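You operate a simulated robot arm through the tools that you are given. There is no shell and no other tool. Be economical: measure what you need, move in short steps, check, and stop when the job is done.

You are at the controls of a simulated two-armed robot. One attempt, no reset.

Task
Unscrew the rings from the steel table's two sleeves; rings in the blue tray, sleeves on the brown mat.
Fine: hold each sleeve while its ring comes off.
Where things are to end (x, y in the base frame): sleeve within 0.06 m of [0.58, -0.19]; sleeve within 0.06 m of [0.58, -0.31].

It is judged by the outcome, as a careful person would: the job done as asked, and still so three seconds after it is handed in. It fails if anything else is knocked over, pushed out of place, dropped, spilled or broken.

Robot
Two 7-joint arms with two-finger parallel grippers on one trunk, on a base that drives. Base frame: it is fixed to the floor where the robot stands at the start and does not move with it; the origin is under the middle of the robot, x ahead of it, y to its left, z up; the surface under the hand at the start is at about z = 0.82. Units: m, degrees, N and s.
The left shoulder is at the start at [0.07, 0.156, 1.005], the right one opposite. Places, roughly: brown mat on the steel table [0.6, -0.3, 0.8]. Payload 3.91 kg a hand.
The tool frame of a hand sits at the grasp point between the pads (the TCP): z along the fingers, y along the line on which they close. The tips reach 0.03 m beyond it. Largest opening 0.11 m; finger width 0.02, thickness 0.01; the body of the gripper, 0.048 by 0.112 m, starts 0.055 m behind the TCP.
Orientation is that of the tool frame in the base frame, as a unit quaternion [x, y, z, w]. With the fingers straight down and closing along the base's y, the tool's x points along the base's -x, its y along +y and its z along -z.

Tools
- The arms move only by the tool arm_command. It takes "left_steps", "right_steps" or both (then of equal length, played together; a hand with none holds still); each is a list of rows, each an object (a shift or turn left out is 0, a gripper value left out holds the last) with "translation": the shift along the base's x, y, z in units of 100 mm (1.0 is 100 mm), a list of three; "dr": the turn, a rotation vector about the base's x, y, z in units of 45 degrees (1.0 is 45 degrees), a list of three; "jaw": the gripper command, from -1 (fully open) to 1 (shut), values between in proportion. In form: [{"translation": [tx, ty, tz], "dr": [wx, wy, wz], "jaw": jaw}, ...]. A call has 1 to 12 rows; each row is the pose to reach, as a shift and turn from the pose commanded when the call began. A call with a number of a shift or a turn outside -1 to 1 is refused whole. Rows are played at 5 a second. More than 0.05 m and 8.6 degrees between two rows, or a gripper value outside its range, and nothing of the call is played. Where a pose cannot be reached the arm comes as near as it can. A force on the tool above 80 N (or 10 N above the force at the start of the call, whichever is more), or a blocked arm, ends the call early, and 0.2 s more pass. The fingers move at their own pace (about 0.108 m/s each) and stop on an object; they squeeze with about 41 N. The grip force told is the motor's: it shows also when the fingers shut on nothing. Time passes only in rows, and 0.2 s behind the last, so rows that repeat a pose let the fingers close. The reply holds the time, the measured pose of the TCP, the force on the tool along the base axes, the opening and the grip force, in the units named above and with some noise, with the torque about the TCP (base axes, N m) and any sound that the robot's microphone picked up.
- Cameras (640 x 400 px; columns grow to the right, rows downward): "scene" is now at [0.1425, 0.0183, 1.2476]; the picture's right is [0.19, -0.98, 0.00], its down [-0.42, -0.08, -0.90] and it looks along [0.89, 0.18, -0.43] (base axes); focal length 218 px, centre (320, 200). "left" rides on the left gripper at [0.072, -0.017, -0.103] in its tool frame; the picture's right is [0.23, 0.97, 0.00], its down [-0.76, 0.18, -0.62] and it looks along [-0.61, 0.14, 0.78] (tool axes); focal length 222 px, centre (320, 200). "right" rides on the right gripper at [0.072, 0.017, -0.103] in its tool frame; the picture's right is [-0.23, 0.97, 0.00], its down [-0.76, -0.18, -0.62] and it looks along [-0.61, -0.14, 0.78] (tool axes); focal length 222 px, centre (320, 200). There is no depth. A picture from a camera that has moved, and an enlarged one, comes with that camera's place and axes in the base frame and with its lens.
- get_image(camera): a new picture of that camera. No time passes.
- lift_body(by): slides the trunk up (or, below 0, down) by that many m; the arms and the scene camera ride with it, the base frame stays. It gives what a move gives, with no picture.
- drive_base(legs): drives the robot by 1 to 6 legs, each [ahead, left, turn to the left] in m, m and degrees, along the robot's own axes; the way and the turn of a leg run together, so that a leg with both is an arc; at most 1.5 m and 180 degrees a leg. The arms and the cameras ride along, it lands a little off, and it stops where it bumps. It gives what a move gives.
- head_to(pan, tilt): turns the head with the scene camera to pan (to the left, within 86 degrees either way) and tilt (down, from -29 to 69), counted from straight ahead of the robot. It gives what a move gives.
- close_up(camera, box): a new picture of the part [left, top, right, bottom] of that camera's present view, enlarged. No time passes.
- finish_job(): hands the job in; it is judged then, once.

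Work in short steps. Places have to be worked out from the pictures, the camera data and where the tool is seen: move nearer, look again, correct. Check each grasp and each placing, and mend what went wrong. You have 120 turns and 108 pictures in all, those below and enlarged ones among them. Open the grippers and draw the arms clear of the work before you hand the job in, unless the task says otherwise; then end with one line.

The tools are called after "Request:" by a JSON object that holds its "op" and its "data". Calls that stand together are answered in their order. arm_command: Moves the arms, as the interface text tells. Its arguments: {"type":"object","properties":{"left_steps":{"type":"array"},"right_steps":{"type":"array"}},"required":[]} The other tools are called the same way: lift_body (by) slides the trunk up or down; drive_base (legs) drives the base; head_to (pan, tilt) turns the head that bears the scene camera; get_image (camera) takes a picture; close_up (camera, box) takes an enlarged picture of a part of a camera's view; finish_job () hands the job in.

At the start:

```text
time_s: 0.0
left_tcp_pos: [0.5484, 0.7017, 1.1364]
left_tool_rot: [0.0, 1.0, 0.0, -0.001]
left_force: [-0.2, 0.4, -0.5]
left_torque: [0.01, -0.03, -0.01]
left_width: 0.1099
left_gripper_force: 0.0
right_tcp_pos: [0.7384, -0.0156, 1.0719]
right_tool_rot: [0.0, 1.0, -0.001, 0.0]
right_force: [0.7, -0.2, 0.3]
right_torque: [-0.03, -0.02, 0.02]
right_width: 0.1098
right_gripper_force: 0.0
trunk travel left (down, up): [-0.45, 0.49]
robot x, y, heading: [0.0036, 0.0007, -0.1]
head pan, tilt: [11.2, 25.5]
```

scene: 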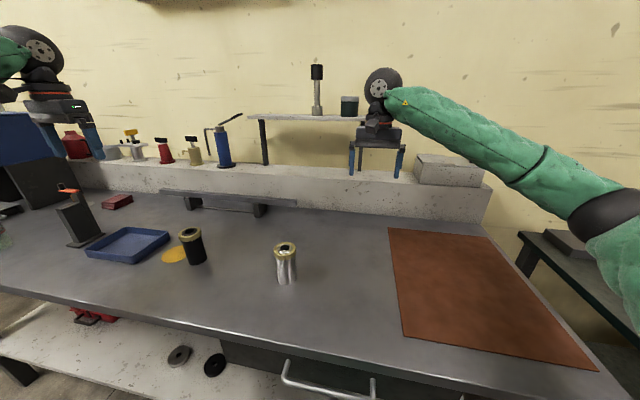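
right: 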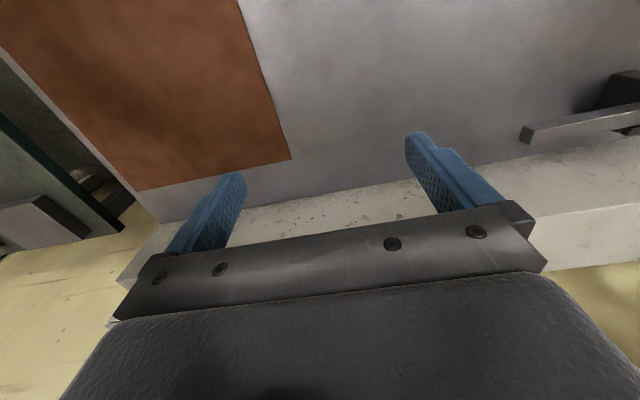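
left: 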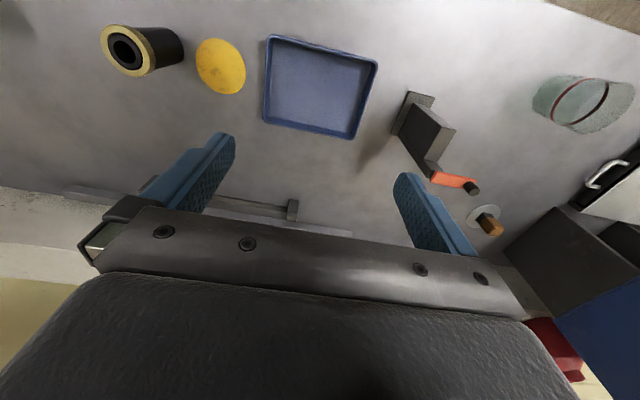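

I'll start with enlarged looks at the two sleeves.

Request:
{"op": "close_up", "data": {"camera": "scene", "box": [150, 210, 310, 310]}}

Request:
{"op": "close_up", "data": {"camera": "left", "box": [80, 0, 400, 200]}}

```text
4.00 times, centred on (230, 260) of scene
camera zoom: at [0.1425, 0.0183, 1.2476], right [0.19, -0.98, 0.0], down [-0.42, -0.08, -0.9], along [0.89, 0.18, -0.43], focal length 872 px, centre (680, -40)
```

zoom: 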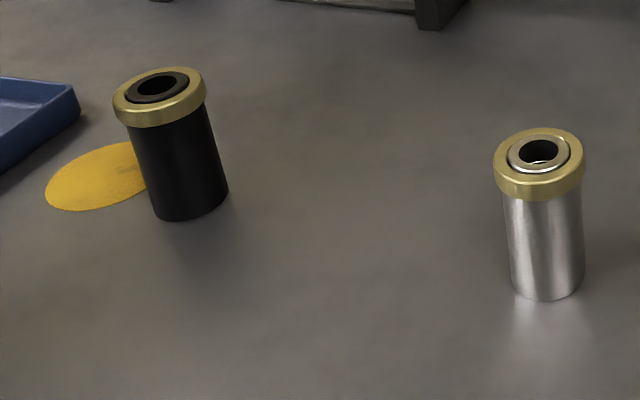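

```text
2.00 times, centred on (240, 100) of left
camera zoom: at [0.4762, 0.6844, 1.2397], right [-0.23, 0.97, 0.0], down [0.76, 0.18, 0.62], along [0.61, 0.14, -0.78], focal length 444 px, centre (480, 400)
```

zoom: 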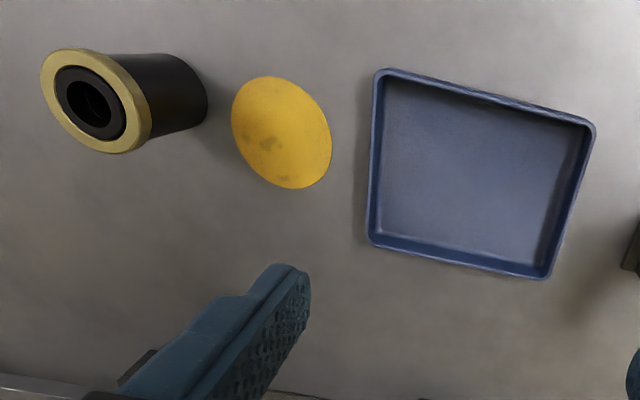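

Both sleeves stand upright with their gold rings on top. I judge the silver one to be at about (0.555, 0.193) and the black one at about (0.578, 0.481), with tops near z 0.907. The right hand will hold each sleeve from the right, tilted, while the left unscrews from above. First I yaw the right hand 45° and draw it back.

Request:
{"op": "arm_command", "data": {"right_steps": [{"translation": [-0.16, 0, 0], "dr": [0, 0, 0.167]}, {"translation": [-0.33, 0, 0], "dr": [0, 0, 0.333]}, {"translation": [-0.5, 0, 0], "dr": [0, 0, 0.5]}, {"translation": [-0.66, 0, 0], "dr": [0, 0, 0.667]}, {"translation": [-0.83, 0, 0], "dr": [0, 0, 0.833]}, {"translation": [-1, 0, 0], "dr": [0, 0, 1]}]}}

```text
time_s: 1.4
left_tcp_pos: [0.5473, 0.7014, 1.1365]
left_tool_rot: [0.0, 1.0, 0.0, 0.0]
left_force: [-1.0, 0.0, 0.1]
left_torque: [0.0, 0.0, -0.01]
left_width: 0.1102
left_gripper_force: 0.1
right_tcp_pos: [0.6366, -0.0148, 1.073]
right_tool_rot: [-0.384, 0.923, 0.0, 0.001]
right_force: [-0.2, 0.0, -0.9]
right_torque: [-0.02, -0.01, -0.04]
right_width: 0.11
right_gripper_force: 0.1
trunk travel left (down, up): [-0.45, 0.49]
robot x, y, heading: [0.002, -0.0013, -0.1]
head pan, tilt: [11.2, 25.5]
```

That tracked well. I continue the yaw to 90° and move to x≈0.555.

Request:
{"op": "arm_command", "data": {"right_steps": [{"translation": [-0.14, 0, 0], "dr": [0, 0, 0.167]}, {"translation": [-0.27, 0, 0], "dr": [0, 0, 0.333]}, {"translation": [-0.4, 0, 0], "dr": [0, 0, 0.5]}, {"translation": [-0.55, 0, 0], "dr": [0, 0, 0.667]}, {"translation": [-0.7, 0, 0], "dr": [0, 0, 0.833]}, {"translation": [-0.83, 0, 0], "dr": [0, 0, 1]}]}}

Request:
{"op": "arm_command", "data": {"right_steps": [{"translation": [0, 0, 0], "dr": [0.167, 0, 0]}, {"translation": [0, 0, 0], "dr": [0.333, 0, 0]}, {"translation": [0, 0, 0], "dr": [0.5, 0, 0]}, {"translation": [0, 0, -0.1], "dr": [0.667, 0, 0]}, {"translation": [0, 0, -0.2], "dr": [0.833, 0, 0]}, {"translation": [0, 0, -0.4], "dr": [1, 0, 0]}]}}

```text
time_s: 2.8
left_tcp_pos: [0.5493, 0.7013, 1.1378]
left_tool_rot: [0.001, 1.0, 0.001, 0.0]
left_force: [0.6, -0.7, 0.1]
left_torque: [-0.02, 0.02, 0.01]
left_width: 0.1101
left_gripper_force: 0.1
right_tcp_pos: [0.5449, -0.0102, 1.0711]
right_tool_rot: [-0.706, 0.708, 0.0, 0.0]
right_force: [0.0, -0.5, -0.2]
right_torque: [-0.02, -0.02, 0.01]
right_width: 0.1102
right_gripper_force: 0.0
right hand out of reach, approached as far as the arm can: row 6
trunk travel left (down, up): [-0.45, 0.49]
robot x, y, heading: [0.0006, -0.0002, -0.2]
head pan, tilt: [11.2, 25.5]
```

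```text
time_s: 4.4
left_tcp_pos: [0.557, 0.6856, 1.1382]
left_tool_rot: [0.013, 1.0, -0.005, 0.004]
left_force: [0.9, 0.7, -0.1]
left_torque: [-0.05, 0.04, 0.01]
left_width: 0.1098
left_gripper_force: 0.1
right_tcp_pos: [0.5336, -0.005, 1.1211]
right_tool_rot: [-0.673, 0.688, 0.157, 0.221]
right_force: [0.8, 0.1, -0.3]
right_torque: [-0.06, 0.01, -0.01]
right_width: 0.1099
right_gripper_force: 0.0
right hand out of reach, approached as far as the arm can: row 4, 5, 6
trunk travel left (down, up): [-0.45, 0.49]
robot x, y, heading: [0.0021, -0.0097, -1.3]
head pan, tilt: [11.2, 25.5]
stopped in row 6 (right hand): the arm was blocked; the commanded pose is now the measured one
```

The right arm was blocked and the base shifted slightly. I'll look before going on.

Request:
{"op": "head_to", "data": {"pan": -25, "tilt": 35}}

Request:
{"op": "get_image", "data": {"camera": "scene"}}

```text
time_s: 5.4
left_tcp_pos: [0.5538, 0.684, 1.1454]
left_tool_rot: [0.011, 1.0, -0.002, 0.005]
left_force: [-0.7, 0.8, -0.5]
left_torque: [-0.03, -0.07, 0.01]
left_width: 0.1103
left_gripper_force: 0.0
right_tcp_pos: [0.5311, -0.0063, 1.1236]
right_tool_rot: [-0.674, 0.686, 0.159, 0.223]
right_force: [-0.1, -0.4, -0.2]
right_torque: [0.02, -0.02, 0.03]
right_width: 0.1099
right_gripper_force: 0.1
trunk travel left (down, up): [-0.45, 0.49]
robot x, y, heading: [0.0026, -0.0093, -1.5]
head pan, tilt: [-25.0, 35.0]
```

```text
102 pictures are left
camera scene: at [0.1195, -0.0453, 1.2363], right [-0.44, -0.9, 0.0], down [-0.51, 0.25, -0.83], along [0.74, -0.36, -0.56], focal length 218 px, centre (320, 200)
```

scene: 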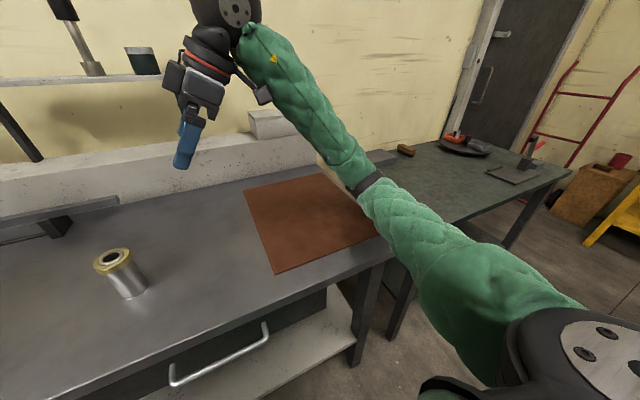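

The right wrist is near its inner reach limit with the elbow folded. I'll back the base 0.15 m to give both arms room and straighten the heading.

Request:
{"op": "drive_base", "data": {"legs": [[-0.15, 0.01, 1.4]]}}

Request:
{"op": "arm_command", "data": {"right_steps": [{"translation": [0.1, -0.1, 0], "dr": [0.12, 0, 0]}, {"translation": [0.2, -0.2, -0.1], "dr": [0.25, 0, 0]}, {"translation": [0.3, -0.2, -0.2], "dr": [0.35, 0, 0]}, {"translation": [0.3, -0.2, -0.3], "dr": [0.45, 0, 0]}]}}

```text
time_s: 6.1
left_tcp_pos: [0.5585, 0.6839, 1.138]
left_tool_rot: [0.012, 1.0, -0.002, 0.003]
left_force: [0.9, 0.0, 0.4]
left_torque: [0.0, 0.02, 0.0]
left_width: 0.1102
left_gripper_force: 0.0
right_tcp_pos: [0.5344, -0.0076, 1.1217]
right_tool_rot: [-0.672, 0.688, 0.156, 0.225]
right_force: [0.8, 0.3, -0.3]
right_torque: [0.01, -0.02, 0.0]
right_width: 0.1101
right_gripper_force: 0.0
trunk travel left (down, up): [-0.45, 0.49]
robot x, y, heading: [-0.0006, -0.0058, -1.4]
head pan, tilt: [-25.0, 35.0]
stopped in leg 1: the robot was blocked; the commanded pose is now the measured one
```

```text
time_s: 7.2
left_tcp_pos: [0.7083, 0.499, 1.1385]
left_tool_rot: [0.017, 0.991, -0.106, 0.074]
left_force: [0.4, -11.9, -5.6]
left_torque: [0.87, -0.07, 0.15]
left_width: 0.11
left_gripper_force: 0.0
right_tcp_pos: [0.7434, -0.1894, 1.1215]
right_tool_rot: [-0.529, 0.775, 0.273, 0.212]
right_force: [18.7, -2.7, -5.2]
right_torque: [0.49, 1.28, 1.14]
right_width: 0.1101
right_gripper_force: 0.0
right hand out of reach, approached as far as the arm can: row 1, 2, 3, 4
trunk travel left (down, up): [-0.45, 0.49]
robot x, y, heading: [0.1433, -0.1965, 0.2]
head pan, tilt: [-25.0, 35.0]
stopped in row 4 (left hand): the arm was blocked; the commanded pose is now the measured one
```

The base has been shoved to (0.14, -0.20), so something is in contact. I'll look with all cameras before moving.

Request:
{"op": "get_image", "data": {"camera": "scene"}}

Request:
{"op": "get_image", "data": {"camera": "left"}}

Request:
{"op": "get_image", "data": {"camera": "right"}}

```text
101 pictures are left
camera scene: at [0.2305, 0.0143, 1.2524], right [-0.42, -0.89, 0.17], down [-0.49, 0.07, -0.87], along [0.77, -0.45, -0.46], focal length 218 px, centre (320, 200)
```

scene: 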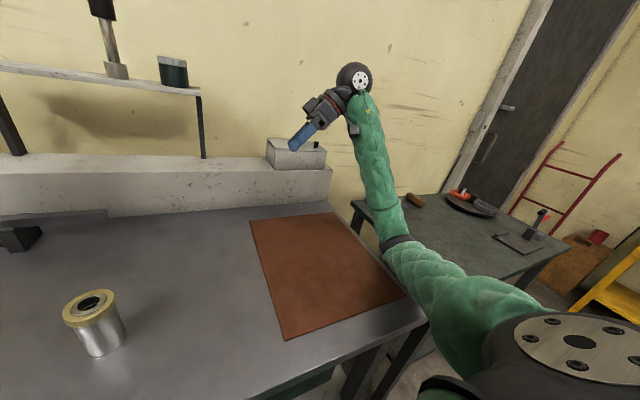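

```text
100 pictures are left
camera left: at [0.6211, 0.5052, 1.2292], right [-0.18, 0.96, -0.23], down [0.67, 0.29, 0.68], along [0.72, -0.04, -0.69], focal length 222 px, centre (320, 200)
```

left: 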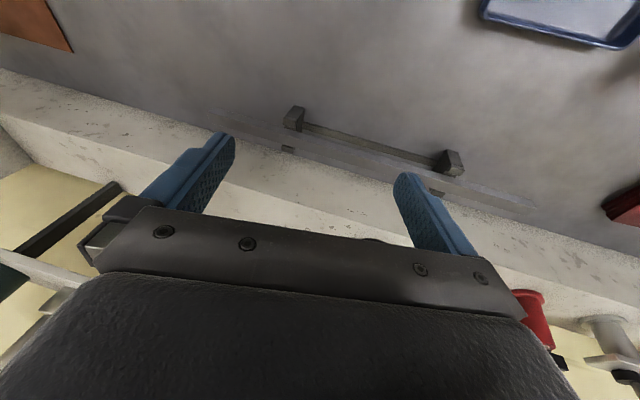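

```text
99 pictures are left
camera right: at [0.6978, -0.3034, 1.1569], right [-0.83, 0.44, 0.33], down [0.41, 0.08, 0.91], along [0.38, 0.89, -0.25], focal length 222 px, centre (320, 200)
```

right: 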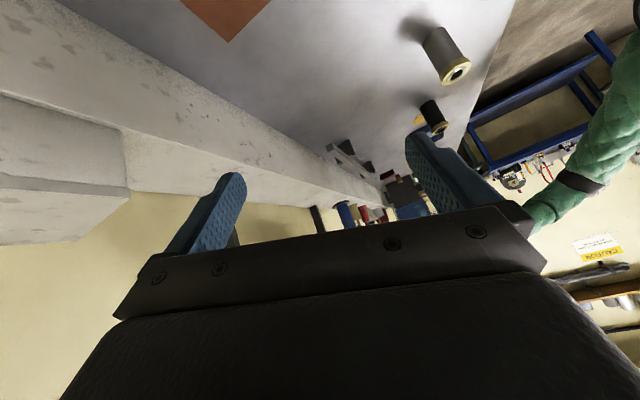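

The camera axes show the robot leaning. I'll let time pass with the arms still and see whether it settles.

Request:
{"op": "head_to", "data": {"pan": 0, "tilt": 40}}

Request:
{"op": "get_image", "data": {"camera": "scene"}}

```text
time_s: 8.1
left_tcp_pos: [0.7768, 0.4761, 1.0753]
left_tool_rot: [0.087, 0.988, -0.121, 0.037]
left_force: [-1.2, 0.1, -0.4]
left_torque: [-0.01, -0.03, 0.0]
left_width: 0.1101
left_gripper_force: 0.0
right_tcp_pos: [0.6854, -0.1668, 1.1017]
right_tool_rot: [-0.561, 0.773, 0.207, 0.211]
right_force: [0.5, 0.5, 0.4]
right_torque: [-0.02, -0.05, -0.01]
right_width: 0.1103
right_gripper_force: 0.0
trunk travel left (down, up): [-0.45, 0.49]
robot x, y, heading: [0.1284, -0.1984, -5.2]
head pan, tilt: [0.0, 40.0]
```

```text
98 pictures are left
camera scene: at [0.284, 0.0941, 1.2249], right [-0.09, -0.96, 0.25], down [-0.65, -0.14, -0.75], along [0.75, -0.23, -0.62], focal length 218 px, centre (320, 200)
```

scene: 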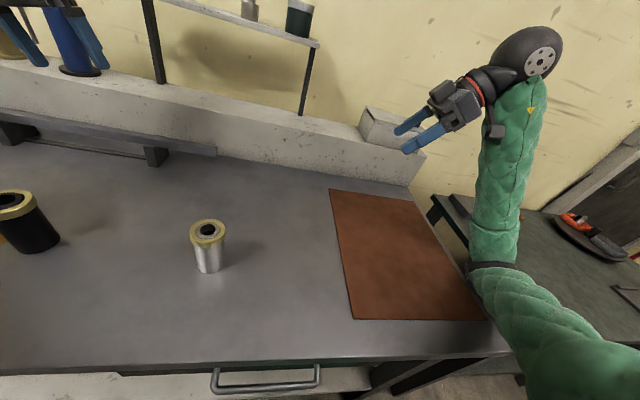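

The robot is leaning about 15° to its left. I'll look down at the right and left sides to find what it rests against.

Request:
{"op": "head_to", "data": {"pan": -70, "tilt": 55}}

Request:
{"op": "get_image", "data": {"camera": "scene"}}

Request:
{"op": "head_to", "data": {"pan": 60, "tilt": 45}}

Request:
{"op": "get_image", "data": {"camera": "scene"}}

```text
time_s: 9.5
left_tcp_pos: [0.7873, 0.4706, 1.0708]
left_tool_rot: [0.092, 0.988, -0.121, 0.034]
left_force: [-0.3, 0.9, -1.3]
left_torque: [0.01, -0.01, 0.02]
left_width: 0.11
left_gripper_force: 0.0
right_tcp_pos: [0.6877, -0.1694, 1.1009]
right_tool_rot: [-0.557, 0.777, 0.204, 0.212]
right_force: [0.5, 0.5, 0.3]
right_torque: [0.01, -0.01, -0.02]
right_width: 0.1101
right_gripper_force: 0.1
trunk travel left (down, up): [-0.45, 0.49]
robot x, y, heading: [0.1237, -0.1979, -5.6]
head pan, tilt: [-70.0, 55.0]
```

```text
97 pictures are left
camera scene: at [0.224, 0.0314, 1.2225], right [-0.97, -0.24, 0.09], down [-0.22, 0.62, -0.75], along [0.13, -0.74, -0.66], focal length 218 px, centre (320, 200)
```

scene: 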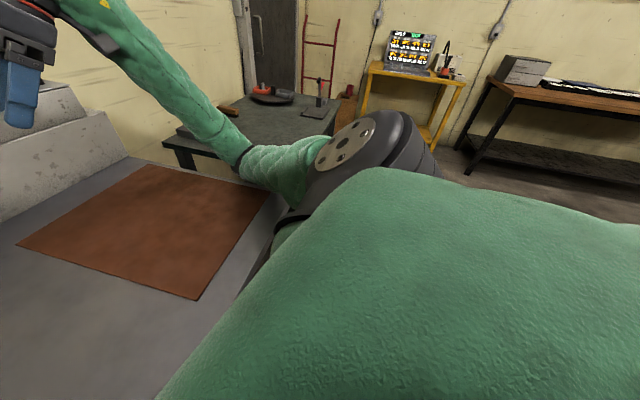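

```text
time_s: 11.6
left_tcp_pos: [0.7862, 0.4712, 1.0729]
left_tool_rot: [0.092, 0.988, -0.122, 0.033]
left_force: [-0.7, 0.0, 0.5]
left_torque: [-0.03, 0.0, -0.01]
left_width: 0.11
left_gripper_force: 0.0
right_tcp_pos: [0.688, -0.169, 1.1011]
right_tool_rot: [-0.556, 0.777, 0.204, 0.212]
right_force: [-0.6, 0.3, 0.6]
right_torque: [-0.02, 0.03, 0.0]
right_width: 0.1102
right_gripper_force: 0.0
trunk travel left (down, up): [-0.45, 0.49]
robot x, y, heading: [0.1239, -0.2018, -6.0]
head pan, tilt: [60.0, 45.0]
```

```text
96 pictures are left
camera scene: at [0.2534, 0.1663, 1.2004], right [0.81, -0.57, 0.13], down [-0.43, -0.73, -0.53], along [0.39, 0.38, -0.84], focal length 218 px, centre (320, 200)
```

scene: 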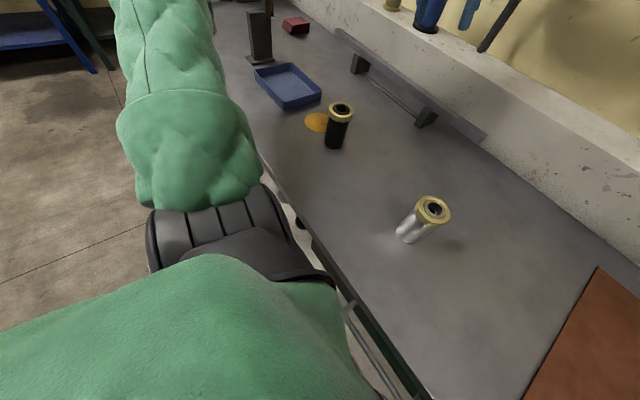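

Neither hand feels any force, so the support must be at the base, trunk or upper arms. I'll look straight down ahead and to the right.

Request:
{"op": "head_to", "data": {"pan": 0, "tilt": 69}}

Request:
{"op": "get_image", "data": {"camera": "scene"}}

Request:
{"op": "head_to", "data": {"pan": -45, "tilt": 69}}

Request:
{"op": "get_image", "data": {"camera": "scene"}}

```text
time_s: 12.9
left_tcp_pos: [0.7848, 0.4718, 1.0719]
left_tool_rot: [0.092, 0.988, -0.121, 0.034]
left_force: [-0.7, -0.4, 0.8]
left_torque: [0.01, -0.04, -0.01]
left_width: 0.11
left_gripper_force: 0.1
right_tcp_pos: [0.6893, -0.1692, 1.1016]
right_tool_rot: [-0.557, 0.777, 0.205, 0.21]
right_force: [0.3, -0.2, 0.5]
right_torque: [0.0, 0.0, -0.01]
right_width: 0.1102
right_gripper_force: 0.0
trunk travel left (down, up): [-0.45, 0.49]
robot x, y, heading: [0.1232, -0.2039, -5.7]
head pan, tilt: [0.0, 68.8]
```

```text
95 pictures are left
camera scene: at [0.2613, 0.0898, 1.1904], right [-0.09, -0.96, 0.25], down [-0.94, 0.0, -0.35], along [0.34, -0.27, -0.9], focal length 218 px, centre (320, 200)
```

scene: 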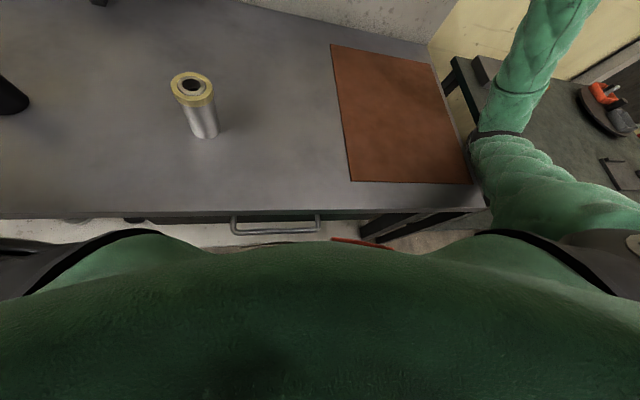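

```text
time_s: 14.0
left_tcp_pos: [0.7868, 0.4718, 1.0727]
left_tool_rot: [0.092, 0.988, -0.122, 0.034]
left_force: [-0.5, -0.4, -0.2]
left_torque: [-0.01, 0.01, -0.01]
left_width: 0.1103
left_gripper_force: 0.0
right_tcp_pos: [0.6885, -0.1683, 1.0993]
right_tool_rot: [-0.558, 0.777, 0.204, 0.211]
right_force: [-0.5, 0.2, 0.0]
right_torque: [0.01, -0.01, -0.02]
right_width: 0.11
right_gripper_force: 0.1
trunk travel left (down, up): [-0.45, 0.49]
robot x, y, heading: [0.1238, -0.1992, -5.5]
head pan, tilt: [-45.0, 68.8]
```

```text
94 pictures are left
camera scene: at [0.2412, 0.0533, 1.2003], right [-0.77, -0.61, 0.18], down [-0.6, 0.61, -0.52], along [0.21, -0.51, -0.84], focal length 218 px, centre (320, 200)
```

scene: 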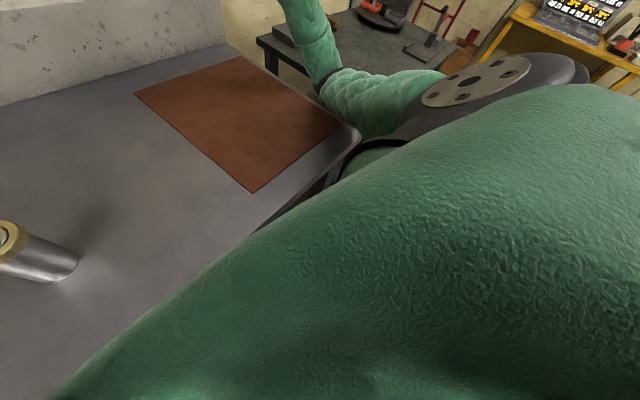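

The right forearm looks to be bearing down on the table's right edge, which props up the robot's right side. Raising the trunk should unload it, so I try a small step.

Request:
{"op": "lift_body", "data": {"by": 0.05}}

Request:
{"op": "get_image", "data": {"camera": "scene"}}

```text
time_s: 14.3
left_tcp_pos: [0.7332, 0.3835, 1.0484]
left_tool_rot: [0.1, 0.982, -0.157, 0.001]
left_force: [-0.3, 1.2, -1.0]
left_torque: [-0.07, -0.1, 0.05]
left_width: 0.1099
left_gripper_force: 0.0
right_tcp_pos: [0.6898, -0.1976, 1.0982]
right_tool_rot: [-0.533, 0.801, 0.223, 0.156]
right_force: [-0.4, 0.0, 0.3]
right_torque: [-0.03, -0.06, 0.01]
right_width: 0.1098
right_gripper_force: 0.0
trunk travel left (down, up): [-0.453, 0.487]
robot x, y, heading: [0.1497, -0.2024, -1.6]
head pan, tilt: [-45.0, 68.8]
stopped: the arm was blocked; the commanded pose is now the measured one
```

```text
93 pictures are left
camera scene: at [0.245, 0.1035, 1.198], right [-0.73, -0.66, 0.2], down [-0.64, 0.54, -0.54], along [0.24, -0.52, -0.82], focal length 218 px, centre (320, 200)
```

scene: 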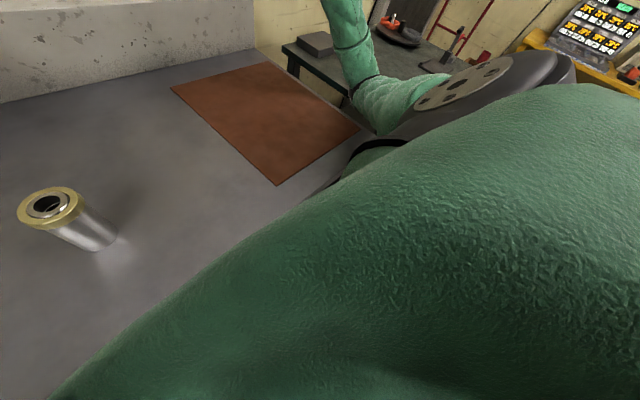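

Lifting is blocked and the lean did not ease. I'll check whether the left elbow is caught at the table's front edge.

Request:
{"op": "head_to", "data": {"pan": 40, "tilt": 69}}

Request:
{"op": "get_image", "data": {"camera": "scene"}}

Request:
{"op": "head_to", "data": {"pan": 86, "tilt": 50}}

Request:
{"op": "get_image", "data": {"camera": "scene"}}

Request:
{"op": "get_image", "data": {"camera": "right"}}

```text
time_s: 15.9
left_tcp_pos: [0.7457, 0.3733, 1.0471]
left_tool_rot: [0.116, 0.981, -0.157, 0.0]
left_force: [0.6, 0.3, 0.0]
left_torque: [0.02, -0.01, 0.01]
left_width: 0.1099
left_gripper_force: 0.1
right_tcp_pos: [0.6854, -0.2097, 1.0978]
right_tool_rot: [-0.521, 0.809, 0.22, 0.159]
right_force: [0.0, -0.4, 0.0]
right_torque: [0.02, -0.03, 0.0]
right_width: 0.1099
right_gripper_force: 0.1
trunk travel left (down, up): [-0.453, 0.487]
robot x, y, heading: [0.1386, -0.1982, -3.7]
head pan, tilt: [40.0, 68.8]
```

```text
92 pictures are left
camera scene: at [0.2566, 0.1755, 1.1761], right [0.6, -0.77, 0.22], down [-0.75, -0.63, -0.17], along [0.27, -0.07, -0.96], focal length 218 px, centre (320, 200)
```

scene: 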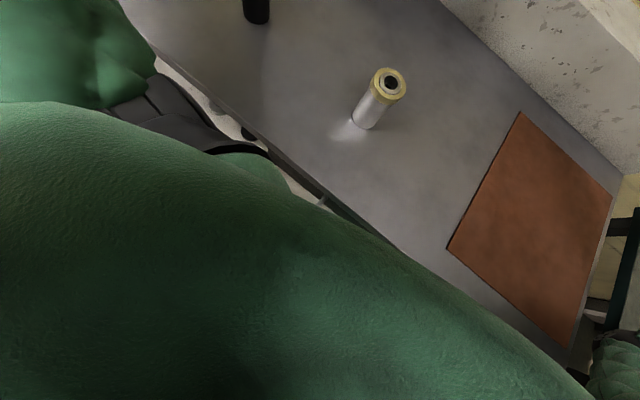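

```text
time_s: 17.0
left_tcp_pos: [0.7464, 0.3712, 1.047]
left_tool_rot: [0.115, 0.981, -0.157, -0.001]
left_force: [-0.3, -0.1, 0.3]
left_torque: [-0.03, 0.02, -0.05]
left_width: 0.1101
left_gripper_force: 0.0
right_tcp_pos: [0.6849, -0.2096, 1.0966]
right_tool_rot: [-0.522, 0.809, 0.221, 0.158]
right_force: [-0.9, 0.4, 0.1]
right_torque: [0.01, -0.02, 0.0]
right_width: 0.1099
right_gripper_force: 0.1
trunk travel left (down, up): [-0.453, 0.487]
robot x, y, heading: [0.1393, -0.2009, -3.2]
head pan, tilt: [85.9, 50.0]
```

```text
91 pictures are left
camera scene: at [0.2221, 0.2231, 1.1852], right [0.99, -0.13, 0.02], down [-0.11, -0.91, -0.39], along [0.07, 0.39, -0.92], focal length 218 px, centre (320, 200)
```

scene: 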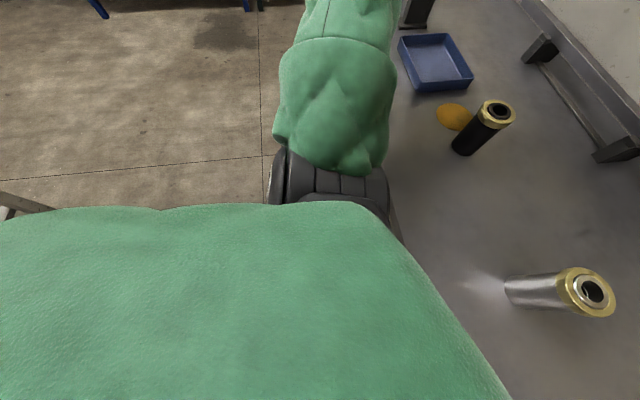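

```text
90 pictures are left
camera right: at [0.6372, -0.3143, 1.1518], right [-0.8, 0.53, 0.3], down [0.46, 0.2, 0.87], along [0.4, 0.83, -0.4], focal length 222 px, centre (320, 200)
```

right: 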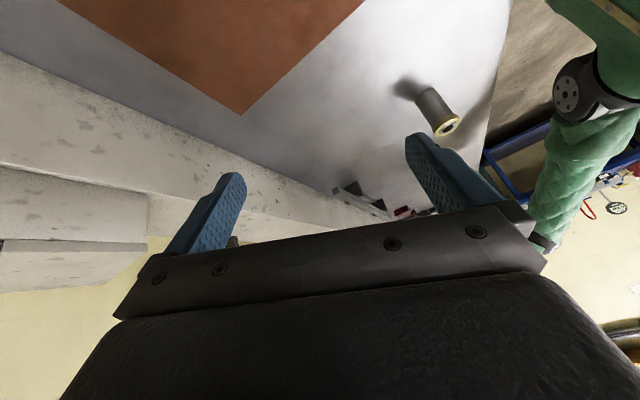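

The view is inconclusive, but backing away from the table is clear for the hands (both are above z 1.04). I'll try a short reverse.

Request:
{"op": "drive_base", "data": {"legs": [[-0.08, 0, 0]]}}

```text
time_s: 17.8
left_tcp_pos: [0.7548, 0.2118, 1.0685]
left_tool_rot: [0.018, 0.943, -0.321, -0.085]
left_force: [0.1, 0.1, -1.9]
left_torque: [-0.13, 0.04, 0.0]
left_width: 0.11
left_gripper_force: 0.0
right_tcp_pos: [0.727, -0.3413, 1.0869]
right_tool_rot: [-0.371, 0.847, 0.37, 0.091]
right_force: [1.7, 0.1, -0.9]
right_torque: [0.04, 0.04, 0.07]
right_width: 0.1099
right_gripper_force: 0.0
trunk travel left (down, up): [-0.453, 0.487]
robot x, y, heading: [0.1424, -0.1971, 0.6]
head pan, tilt: [85.9, 50.0]
stopped in leg 1: the robot was blocked; the commanded pose is now the measured one
```

The tool orientations changed a lot. I'll check the camera attitude.

Request:
{"op": "head_to", "data": {"pan": 0, "tilt": 20}}

Request:
{"op": "get_image", "data": {"camera": "scene"}}

Request:
{"op": "get_image", "data": {"camera": "left"}}

```text
time_s: 19.4
left_tcp_pos: [0.7261, 0.2134, 1.0743]
left_tool_rot: [0.024, 0.947, -0.313, -0.074]
left_force: [0.7, -0.1, 0.5]
left_torque: [0.06, -0.01, 0.01]
left_width: 0.11
left_gripper_force: 0.1
right_tcp_pos: [0.7123, -0.335, 1.0927]
right_tool_rot: [-0.385, 0.839, 0.374, 0.094]
right_force: [-0.1, 0.7, -0.3]
right_torque: [-0.01, 0.01, -0.05]
right_width: 0.11
right_gripper_force: 0.1
trunk travel left (down, up): [-0.453, 0.487]
robot x, y, heading: [0.1428, -0.1987, 0.9]
head pan, tilt: [0.0, 20.0]
```

```text
89 pictures are left
camera scene: at [0.2955, 0.2266, 1.2416], right [0.01, -0.94, 0.34], down [-0.35, -0.32, -0.88], along [0.94, -0.1, -0.33], focal length 218 px, centre (320, 200)
```

scene: 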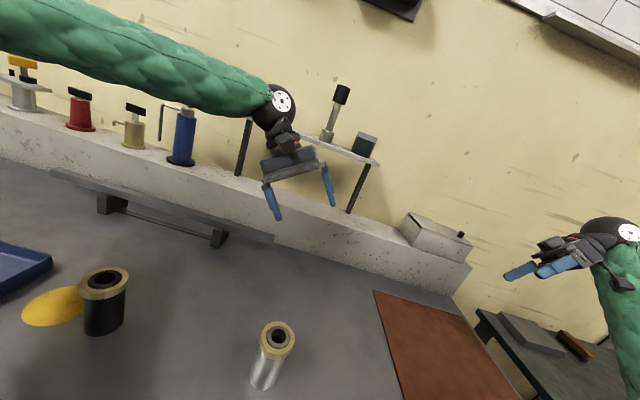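

```text
88 pictures are left
camera left: at [0.6701, 0.2671, 1.1745], right [-0.23, 0.8, -0.55], down [0.85, 0.44, 0.29], along [0.48, -0.4, -0.78], focal length 222 px, centre (320, 200)
```

left: 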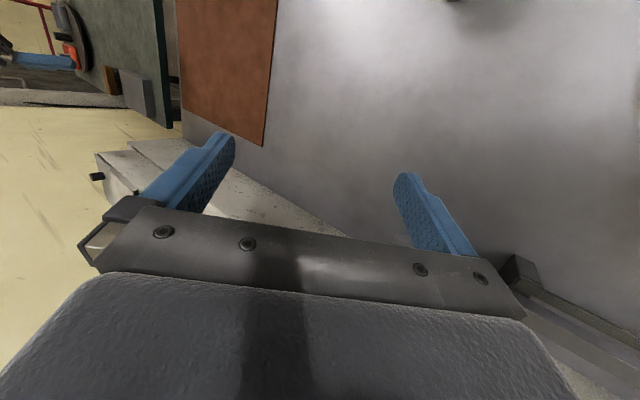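

The roll is now about 20° to the left. I'll look down both sides at the base.

Request:
{"op": "head_to", "data": {"pan": -86, "tilt": 69}}

Request:
{"op": "get_image", "data": {"camera": "scene"}}

Request:
{"op": "get_image", "data": {"camera": "right"}}

```text
time_s: 21.0
left_tcp_pos: [0.7328, 0.2127, 1.0686]
left_tool_rot: [0.027, 0.946, -0.313, -0.078]
left_force: [0.4, -0.3, 0.2]
left_torque: [-0.02, 0.01, -0.01]
left_width: 0.1098
left_gripper_force: 0.0
right_tcp_pos: [0.7177, -0.3378, 1.0896]
right_tool_rot: [-0.38, 0.841, 0.374, 0.09]
right_force: [0.0, -0.7, 0.2]
right_torque: [0.0, -0.01, 0.0]
right_width: 0.1102
right_gripper_force: 0.0
trunk travel left (down, up): [-0.453, 0.487]
robot x, y, heading: [0.1406, -0.2002, 0.7]
head pan, tilt: [-85.9, 68.8]
```

```text
87 pictures are left
camera scene: at [0.2176, 0.1547, 1.196], right [-1.0, -0.07, 0.04], down [-0.08, 0.75, -0.66], along [0.01, -0.66, -0.75], focal length 218 px, centre (320, 200)
```

scene: 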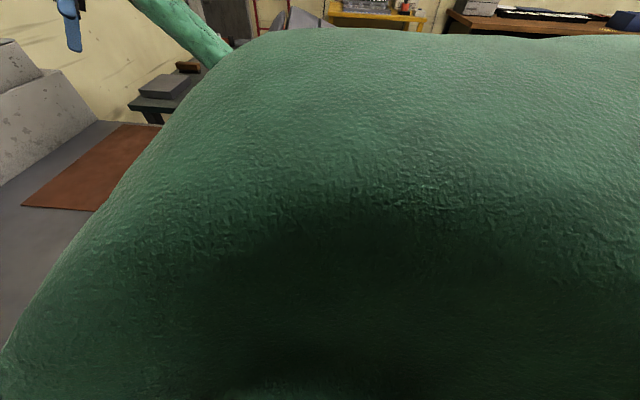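

```text
86 pictures are left
camera right: at [0.669, -0.4433, 1.1383], right [-0.53, 0.55, 0.65], down [0.74, -0.08, 0.67], along [0.42, 0.83, -0.37], focal length 222 px, centre (320, 200)
```

right: 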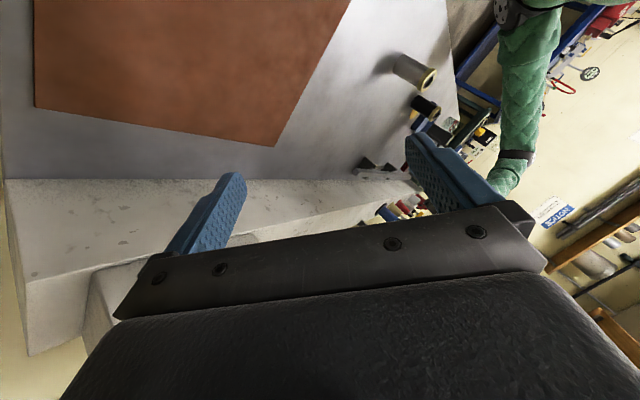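

The right arm's twist began this, so I undo it gently. I tilt the right hand back toward pointing down and watch the lean.

Request:
{"op": "arm_command", "data": {"right_steps": [{"translation": [0, 0, 0.05], "dr": [-0.12, 0, 0]}, {"translation": [0, 0, 0.1], "dr": [-0.24, 0, 0]}, {"translation": [0, 0, 0.15], "dr": [-0.36, 0, 0]}, {"translation": [0, 0, 0.2], "dr": [-0.48, 0, 0]}]}}

```text
time_s: 21.3
left_tcp_pos: [0.7871, 0.1612, 1.1675]
left_tool_rot: [-0.06, 0.879, -0.464, -0.097]
left_force: [0.5, 2.9, -1.2]
left_torque: [-0.21, 0.01, 0.03]
left_width: 0.1102
left_gripper_force: 0.1
right_tcp_pos: [0.6908, -0.4446, 1.0413]
right_tool_rot: [-0.272, 0.822, 0.485, 0.122]
right_force: [-3.0, -0.2, 6.0]
right_torque: [-0.45, -0.16, -0.21]
right_width: 0.1101
right_gripper_force: 0.0
right hand out of reach, approached as far as the arm can: row 1
trunk travel left (down, up): [-0.453, 0.487]
robot x, y, heading: [0.1316, -0.1962, -1.3]
head pan, tilt: [-85.9, 68.8]
stopped in row 1 (left hand): the arm was blocked; the commanded pose is now the measured one
```

The left hand drifts each time the pose is reset. I must see it relative to the shelf before any further move.

Request:
{"op": "head_to", "data": {"pan": 0, "tilt": 20}}

Request:
{"op": "get_image", "data": {"camera": "scene"}}

```text
time_s: 22.9
left_tcp_pos: [0.7657, 0.1534, 1.1658]
left_tool_rot: [-0.064, 0.884, -0.454, -0.095]
left_force: [0.5, -0.1, 0.1]
left_torque: [0.01, 0.0, -0.01]
left_width: 0.1097
left_gripper_force: 0.0
right_tcp_pos: [0.683, -0.4444, 1.0476]
right_tool_rot: [-0.279, 0.824, 0.476, 0.126]
right_force: [0.7, -0.6, 0.1]
right_torque: [0.01, 0.0, 0.0]
right_width: 0.11
right_gripper_force: 0.1
trunk travel left (down, up): [-0.453, 0.487]
robot x, y, heading: [0.1377, -0.2026, -0.4]
head pan, tilt: [0.0, 20.0]
```

```text
85 pictures are left
camera scene: at [0.2799, 0.2215, 1.2434], right [-0.01, -0.94, 0.33], down [-0.34, -0.31, -0.89], along [0.94, -0.12, -0.32], focal length 218 px, centre (320, 200)
```

scene: 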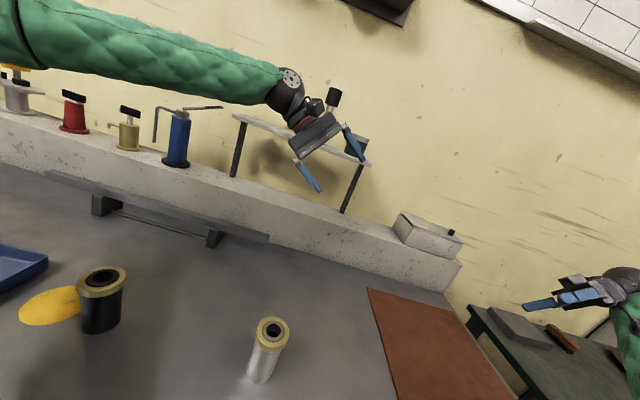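

My best reading is that the right elbow, the low point of that arm near the table's right edge, is propping the robot up. I'll try a single small step: right hand up and forward to lift the elbow, left hand back and away from the shelf.

Request:
{"op": "arm_command", "data": {"right_steps": [{"translation": [0.15, 0, 0.35], "dr": [-0.15, 0, 0]}], "left_steps": [{"translation": [-0.35, 0.2, 0], "dr": [0.15, 0, 0]}]}}

```text
time_s: 23.2
left_tcp_pos: [0.8266, 0.1575, 1.2306]
left_tool_rot: [-0.175, 0.829, -0.524, -0.086]
left_force: [-0.8, 0.4, -1.4]
left_torque: [-0.14, 0.01, 0.01]
left_width: 0.1099
left_gripper_force: 0.0
right_tcp_pos: [0.6541, -0.5276, 1.0027]
right_tool_rot: [-0.196, 0.799, 0.55, 0.143]
right_force: [-0.5, 4.0, 11.4]
right_torque: [-1.05, 0.0, -0.11]
right_width: 0.1098
right_gripper_force: 0.1
right hand out of reach, approached as far as the arm can: row 1
trunk travel left (down, up): [-0.453, 0.487]
robot x, y, heading: [0.1348, -0.1967, -0.1]
head pan, tilt: [0.0, 20.0]
stopped in row 1 (left hand): the arm was blocked; the commanded pose is now the measured one
```

Both hands moved opposite to what I asked, so arm commands are unreliable while leaning. I'll read the attitude again.

Request:
{"op": "get_image", "data": {"camera": "scene"}}

```text
84 pictures are left
camera scene: at [0.2803, 0.2229, 1.2428], right [0.0, -0.94, 0.34], down [-0.34, -0.31, -0.89], along [0.94, -0.12, -0.32], focal length 218 px, centre (320, 200)
```

scene: 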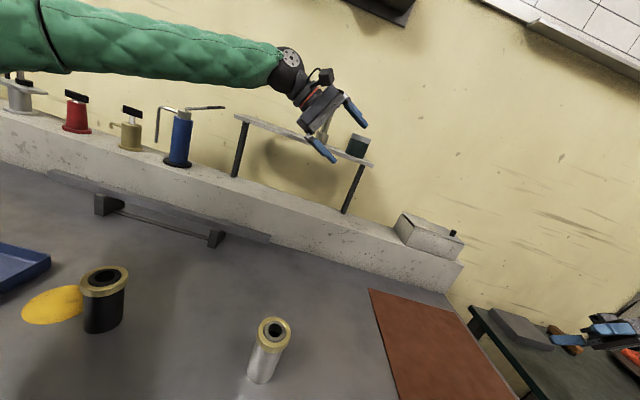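

The lean is unchanged. The base was shoved forward and to the right, so I try driving it left, back under the torso, in a short leg.

Request:
{"op": "drive_base", "data": {"legs": [[0, 0.1, 0]]}}

Request:
{"op": "get_image", "data": {"camera": "scene"}}

```text
time_s: 24.0
left_tcp_pos: [1.0205, 0.1125, 1.3504]
left_tool_rot: [-0.388, 0.688, -0.613, 0.029]
left_force: [1.0, 0.5, -0.1]
left_torque: [-0.08, -0.03, -0.07]
left_width: 0.11
left_gripper_force: 0.0
right_tcp_pos: [0.5827, -0.7934, 0.9521]
right_tool_rot: [-0.063, 0.725, 0.638, 0.25]
right_force: [-0.7, 1.0, 0.1]
right_torque: [0.05, -0.04, -0.06]
right_width: 0.1103
right_gripper_force: 0.0
trunk travel left (down, up): [-0.453, 0.487]
robot x, y, heading: [0.1068, -0.1984, -5.2]
head pan, tilt: [0.0, 20.0]
stopped in leg 1: the robot was blocked; the commanded pose is now the measured one
```

```text
83 pictures are left
camera scene: at [0.2777, 0.0914, 1.2585], right [-0.08, -0.97, 0.24], down [-0.36, -0.2, -0.91], along [0.93, -0.16, -0.33], focal length 218 px, centre (320, 200)
```

scene: 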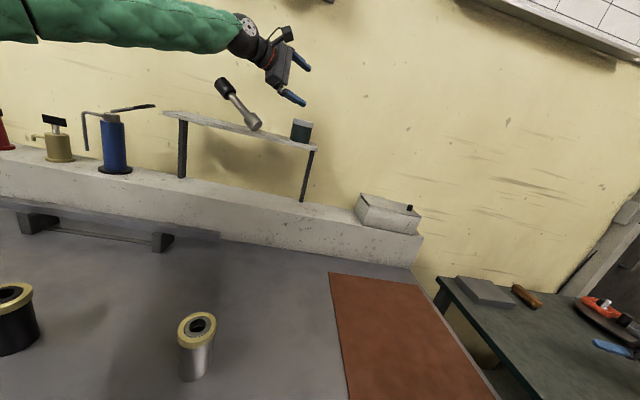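

Driving left eased the lean from 20° to 14°. But the left arm swung over the shelf and the tall black-topped item there is now tilting, so it looks struck. I'll continue left to get the robot upright and then check that item.

Request:
{"op": "drive_base", "data": {"legs": [[0, 0.1, 0]]}}

Request:
{"op": "get_image", "data": {"camera": "scene"}}

```text
time_s: 24.7
left_tcp_pos: [1.027, -0.0787, 1.4063]
left_tool_rot: [-0.455, 0.653, -0.603, 0.056]
left_force: [1.1, -1.9, -2.9]
left_torque: [-0.15, -0.14, -0.04]
left_width: 0.1101
left_gripper_force: 0.0
right_tcp_pos: [0.4884, -1.0411, 0.8843]
right_tool_rot: [0.025, 0.655, 0.685, 0.317]
right_force: [21.3, -35.3, 205.1]
right_torque: [-19.32, 6.78, 4.13]
right_width: 0.1034
right_gripper_force: 0.2
trunk travel left (down, up): [-0.453, 0.487]
robot x, y, heading: [0.0734, -0.1895, -9.1]
head pan, tilt: [0.0, 20.0]
stopped in leg 1: the robot was blocked; the commanded pose is now the measured one
```

```text
82 pictures are left
camera scene: at [0.2389, -0.0916, 1.2667], right [-0.16, -0.98, 0.1], down [-0.35, -0.04, -0.94], along [0.92, -0.18, -0.34], focal length 218 px, centre (320, 200)
```

scene: 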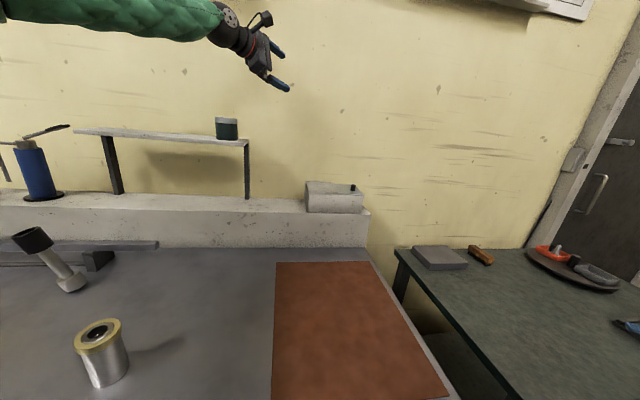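

The shelf item has been knocked off onto the table, which is damage I'll have to report. The robot is nearly upright now. I'll let it settle and read the state.

Request:
{"op": "head_to", "data": {"pan": -40, "tilt": 35}}

Request:
{"op": "get_image", "data": {"camera": "scene"}}

```text
time_s: 25.8
left_tcp_pos: [1.0145, -0.0769, 1.4163]
left_tool_rot: [-0.449, 0.655, -0.605, 0.059]
left_force: [0.2, 0.2, 0.1]
left_torque: [0.03, 0.05, 0.0]
left_width: 0.1101
left_gripper_force: 0.1
right_tcp_pos: [0.4879, -1.0386, 0.8839]
right_tool_rot: [0.024, 0.654, 0.686, 0.317]
right_force: [14.3, -56.0, 218.6]
right_torque: [-21.92, 7.82, 3.19]
right_width: 0.1038
right_gripper_force: 0.0
trunk travel left (down, up): [-0.453, 0.487]
robot x, y, heading: [0.0772, -0.1912, -8.9]
head pan, tilt: [-40.0, 35.0]
```

```text
81 pictures are left
camera scene: at [0.1977, -0.1461, 1.2503], right [-0.75, -0.65, 0.07], down [-0.38, 0.35, -0.85], along [0.53, -0.67, -0.51], focal length 218 px, centre (320, 200)
```

scene: 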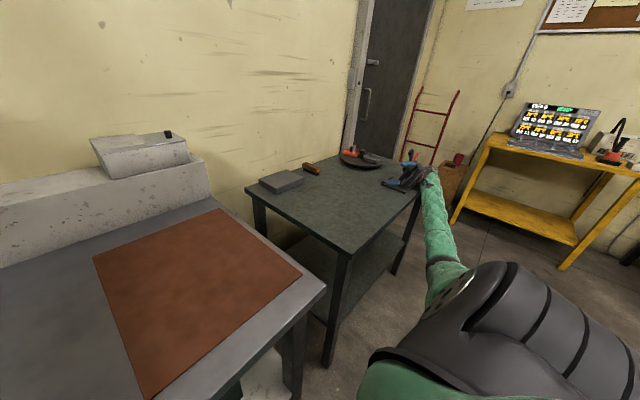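

The right hand is pressing on the side table with about 220 N. I lift it straight up.

Request:
{"op": "arm_command", "data": {"right_steps": [{"translation": [0, 0.05, 0.3]}, {"translation": [0, 0.1, 0.6]}, {"translation": [0, 0.1, 0.9]}]}}

Request:
{"op": "get_image", "data": {"camera": "scene"}}

```text
time_s: 26.1
left_tcp_pos: [1.0213, -0.0635, 1.4351]
left_tool_rot: [0.485, -0.615, 0.617, -0.074]
left_force: [-0.9, -0.6, -1.0]
left_torque: [0.01, -0.01, 0.07]
left_width: 0.1102
left_gripper_force: 0.1
right_tcp_pos: [0.4848, -1.0865, 0.8883]
right_tool_rot: [0.047, 0.638, 0.697, 0.325]
right_force: [-2.3, 19.5, 182.1]
right_torque: [-12.39, 8.38, -1.05]
right_width: 0.1055
right_gripper_force: 0.0
right hand out of reach, approached as far as the arm can: row 1
trunk travel left (down, up): [-0.453, 0.487]
robot x, y, heading: [0.0757, -0.1892, -8.9]
head pan, tilt: [-40.0, 35.0]
stopped in row 1 (right hand): the arm was blocked; the commanded pose is now the measured one
```

```text
80 pictures are left
camera scene: at [0.1913, -0.1615, 1.2478], right [-0.75, -0.65, 0.06], down [-0.38, 0.36, -0.85], along [0.54, -0.66, -0.52], focal length 218 px, centre (320, 200)
```

scene: 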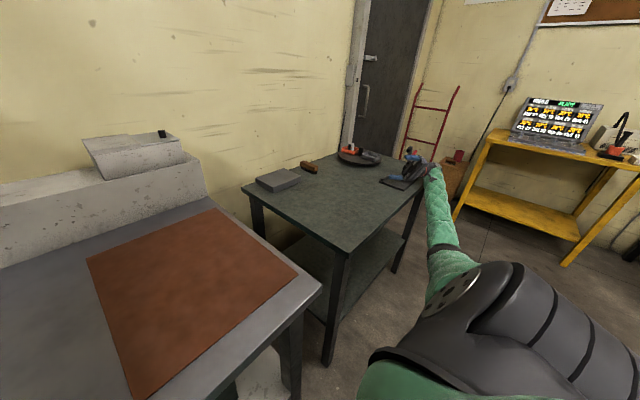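

The lean is easing. I'll try raising the trunk, which should take the right hand off the side table.

Request:
{"op": "lift_body", "data": {"by": 0.08}}

```text
time_s: 26.4
left_tcp_pos: [1.0366, -0.0657, 1.4394]
left_tool_rot: [0.509, -0.586, 0.627, -0.069]
left_force: [1.7, 1.9, -2.2]
left_torque: [-0.13, -0.09, -0.21]
left_width: 0.1103
left_gripper_force: 0.0
right_tcp_pos: [0.4568, -1.1364, 0.8826]
right_tool_rot: [0.099, 0.624, 0.702, 0.329]
right_force: [3.0, 24.4, 55.7]
right_torque: [-1.08, 0.71, -0.31]
right_width: 0.0947
right_gripper_force: 0.0
trunk travel left (down, up): [-0.457, 0.483]
robot x, y, heading: [0.0617, -0.1866, -11.0]
head pan, tilt: [-40.0, 35.0]
stopped: the arm was blocked; the commanded pose is now the measured one
```

The force is down to 56 N and lessening. I drive left again to finish coming upright.

Request:
{"op": "drive_base", "data": {"legs": [[0, 0.1, 0]]}}

Request:
{"op": "get_image", "data": {"camera": "scene"}}

```text
time_s: 27.1
left_tcp_pos: [1.0529, -0.1413, 1.4373]
left_tool_rot: [0.519, -0.581, 0.623, -0.067]
left_force: [2.2, 0.1, -1.1]
left_torque: [-0.1, -0.07, -0.14]
left_width: 0.1101
left_gripper_force: 0.1
right_tcp_pos: [0.4214, -1.2383, 0.8729]
right_tool_rot: [0.149, 0.586, 0.713, 0.354]
right_force: [-4.3, -77.9, 169.9]
right_torque: [-17.75, 4.27, 1.34]
right_width: 0.0872
right_gripper_force: 0.1
trunk travel left (down, up): [-0.457, 0.483]
robot x, y, heading: [0.0669, -0.1997, -12.4]
head pan, tilt: [-40.0, 35.0]
stopped in leg 1: the force on the tool passed its limit at 232 N (the readings are from after the stop); the commanded pose is now the measured one
```

```text
79 pictures are left
camera scene: at [0.1874, -0.2276, 1.2444], right [-0.79, -0.61, 0.04], down [-0.36, 0.42, -0.83], along [0.49, -0.67, -0.55], focal length 218 px, centre (320, 200)
```

scene: 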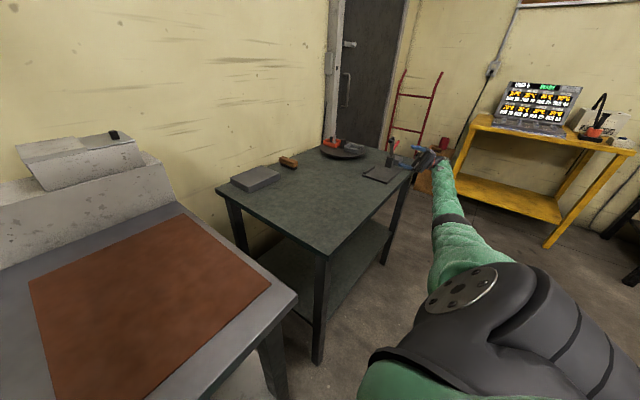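

The robot is nearly upright. Now I try the right hand up and outward off the side table.

Request:
{"op": "arm_command", "data": {"right_steps": [{"translation": [-0.1, 0.05, 0.3]}, {"translation": [-0.2, 0.1, 0.6]}, {"translation": [-0.2, 0.1, 0.9]}]}}

Request:
{"op": "get_image", "data": {"camera": "right"}}

```text
time_s: 27.4
left_tcp_pos: [1.0201, -0.1925, 1.4655]
left_tool_rot: [0.514, -0.586, 0.62, -0.087]
left_force: [-0.6, -2.3, 0.6]
left_torque: [0.04, -0.06, 0.18]
left_width: 0.1102
left_gripper_force: 0.0
right_tcp_pos: [0.3946, -1.2694, 0.8461]
right_tool_rot: [0.131, 0.569, 0.728, 0.36]
right_force: [-80.7, 5.5, 108.4]
right_torque: [-3.29, 4.59, -4.23]
right_width: 0.0565
right_gripper_force: 0.1
trunk travel left (down, up): [-0.457, 0.483]
robot x, y, heading: [0.0654, -0.1972, -12.4]
head pan, tilt: [-40.0, 35.0]
stopped in row 1 (right hand): the force on the tool passed its limit at 218 N (the readings are from after the stop); the commanded pose is now the measured one
```

```text
78 pictures are left
camera right: at [0.2741, -1.2986, 0.8118], right [-0.21, -0.24, 0.95], down [0.23, -0.95, -0.19], along [0.95, 0.18, 0.25], focal length 222 px, centre (320, 200)
```

right: 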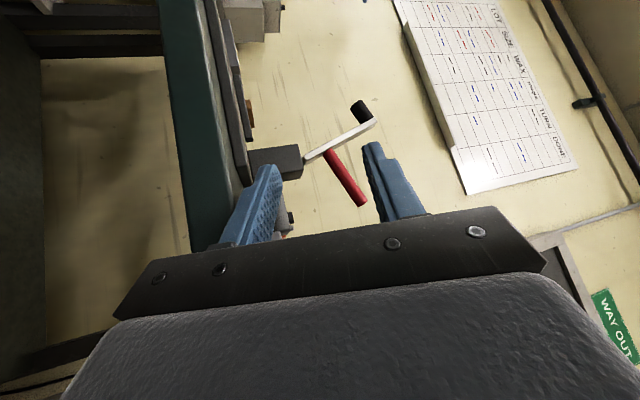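

The right fingers are jammed against the front edge of the side table. I back off along the hand's axis, away from the table.

Request:
{"op": "arm_command", "data": {"right_steps": [{"translation": [-0.3, -0.25, 0.1]}, {"translation": [-0.6, -0.4, 0.3]}, {"translation": [-0.8, -0.5, 0.6]}]}}

Request:
{"op": "get_image", "data": {"camera": "scene"}}

```text
time_s: 28.2
left_tcp_pos: [1.0333, -0.1868, 1.4567]
left_tool_rot: [0.516, -0.588, 0.616, -0.089]
left_force: [0.3, -0.3, 0.1]
left_torque: [0.0, 0.04, -0.04]
left_width: 0.11
left_gripper_force: 0.0
right_tcp_pos: [0.3427, -1.2755, 0.9076]
right_tool_rot: [0.127, 0.575, 0.729, 0.349]
right_force: [0.3, 0.6, -0.3]
right_torque: [0.02, 0.01, 0.01]
right_width: 0.1098
right_gripper_force: 0.0
right hand out of reach, approached as far as the arm can: row 1, 2, 3
trunk travel left (down, up): [-0.457, 0.483]
robot x, y, heading: [0.0699, -0.2014, -11.6]
head pan, tilt: [-40.0, 35.0]
```

```text
77 pictures are left
camera scene: at [0.1748, -0.2792, 1.239], right [-0.78, -0.62, 0.0], down [-0.36, 0.45, -0.82], along [0.51, -0.64, -0.57], focal length 218 px, centre (320, 200)
```

scene: 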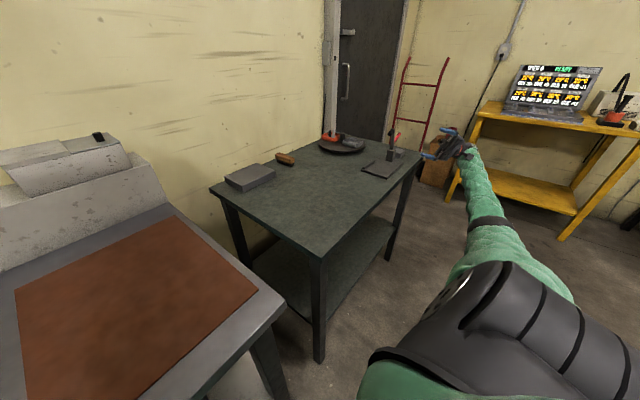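

The robot is upright and both hands are free of contact. Next I survey the main table for damage.

Request:
{"op": "head_to", "data": {"pan": 35, "tilt": 30}}

Request:
{"op": "get_image", "data": {"camera": "scene"}}

```text
time_s: 29.7
left_tcp_pos: [1.0323, -0.1903, 1.4571]
left_tool_rot: [0.515, -0.589, 0.616, -0.088]
left_force: [0.8, 0.4, 0.3]
left_torque: [-0.03, 0.03, 0.02]
left_width: 0.1102
left_gripper_force: 0.0
right_tcp_pos: [0.3387, -1.2768, 0.9084]
right_tool_rot: [0.126, 0.574, 0.729, 0.35]
right_force: [-0.5, 0.7, -0.8]
right_torque: [-0.02, -0.01, 0.0]
right_width: 0.1103
right_gripper_force: 0.0
trunk travel left (down, up): [-0.457, 0.483]
robot x, y, heading: [0.0689, -0.2019, -11.6]
head pan, tilt: [35.0, 30.0]
```

```text
76 pictures are left
camera scene: at [0.2029, -0.1756, 1.2472], right [0.39, -0.92, 0.0], down [-0.46, -0.2, -0.87], along [0.8, 0.34, -0.5], focal length 218 px, centre (320, 200)
```

scene: 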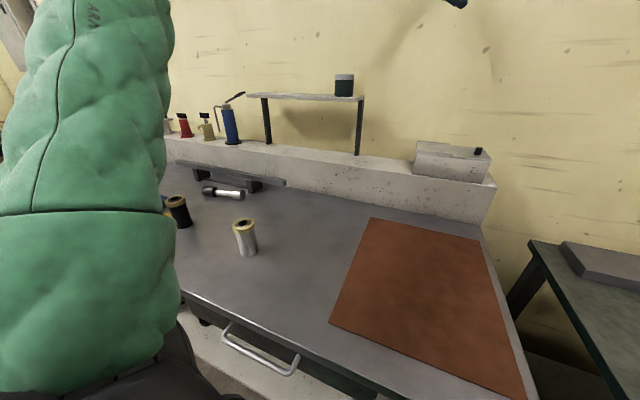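

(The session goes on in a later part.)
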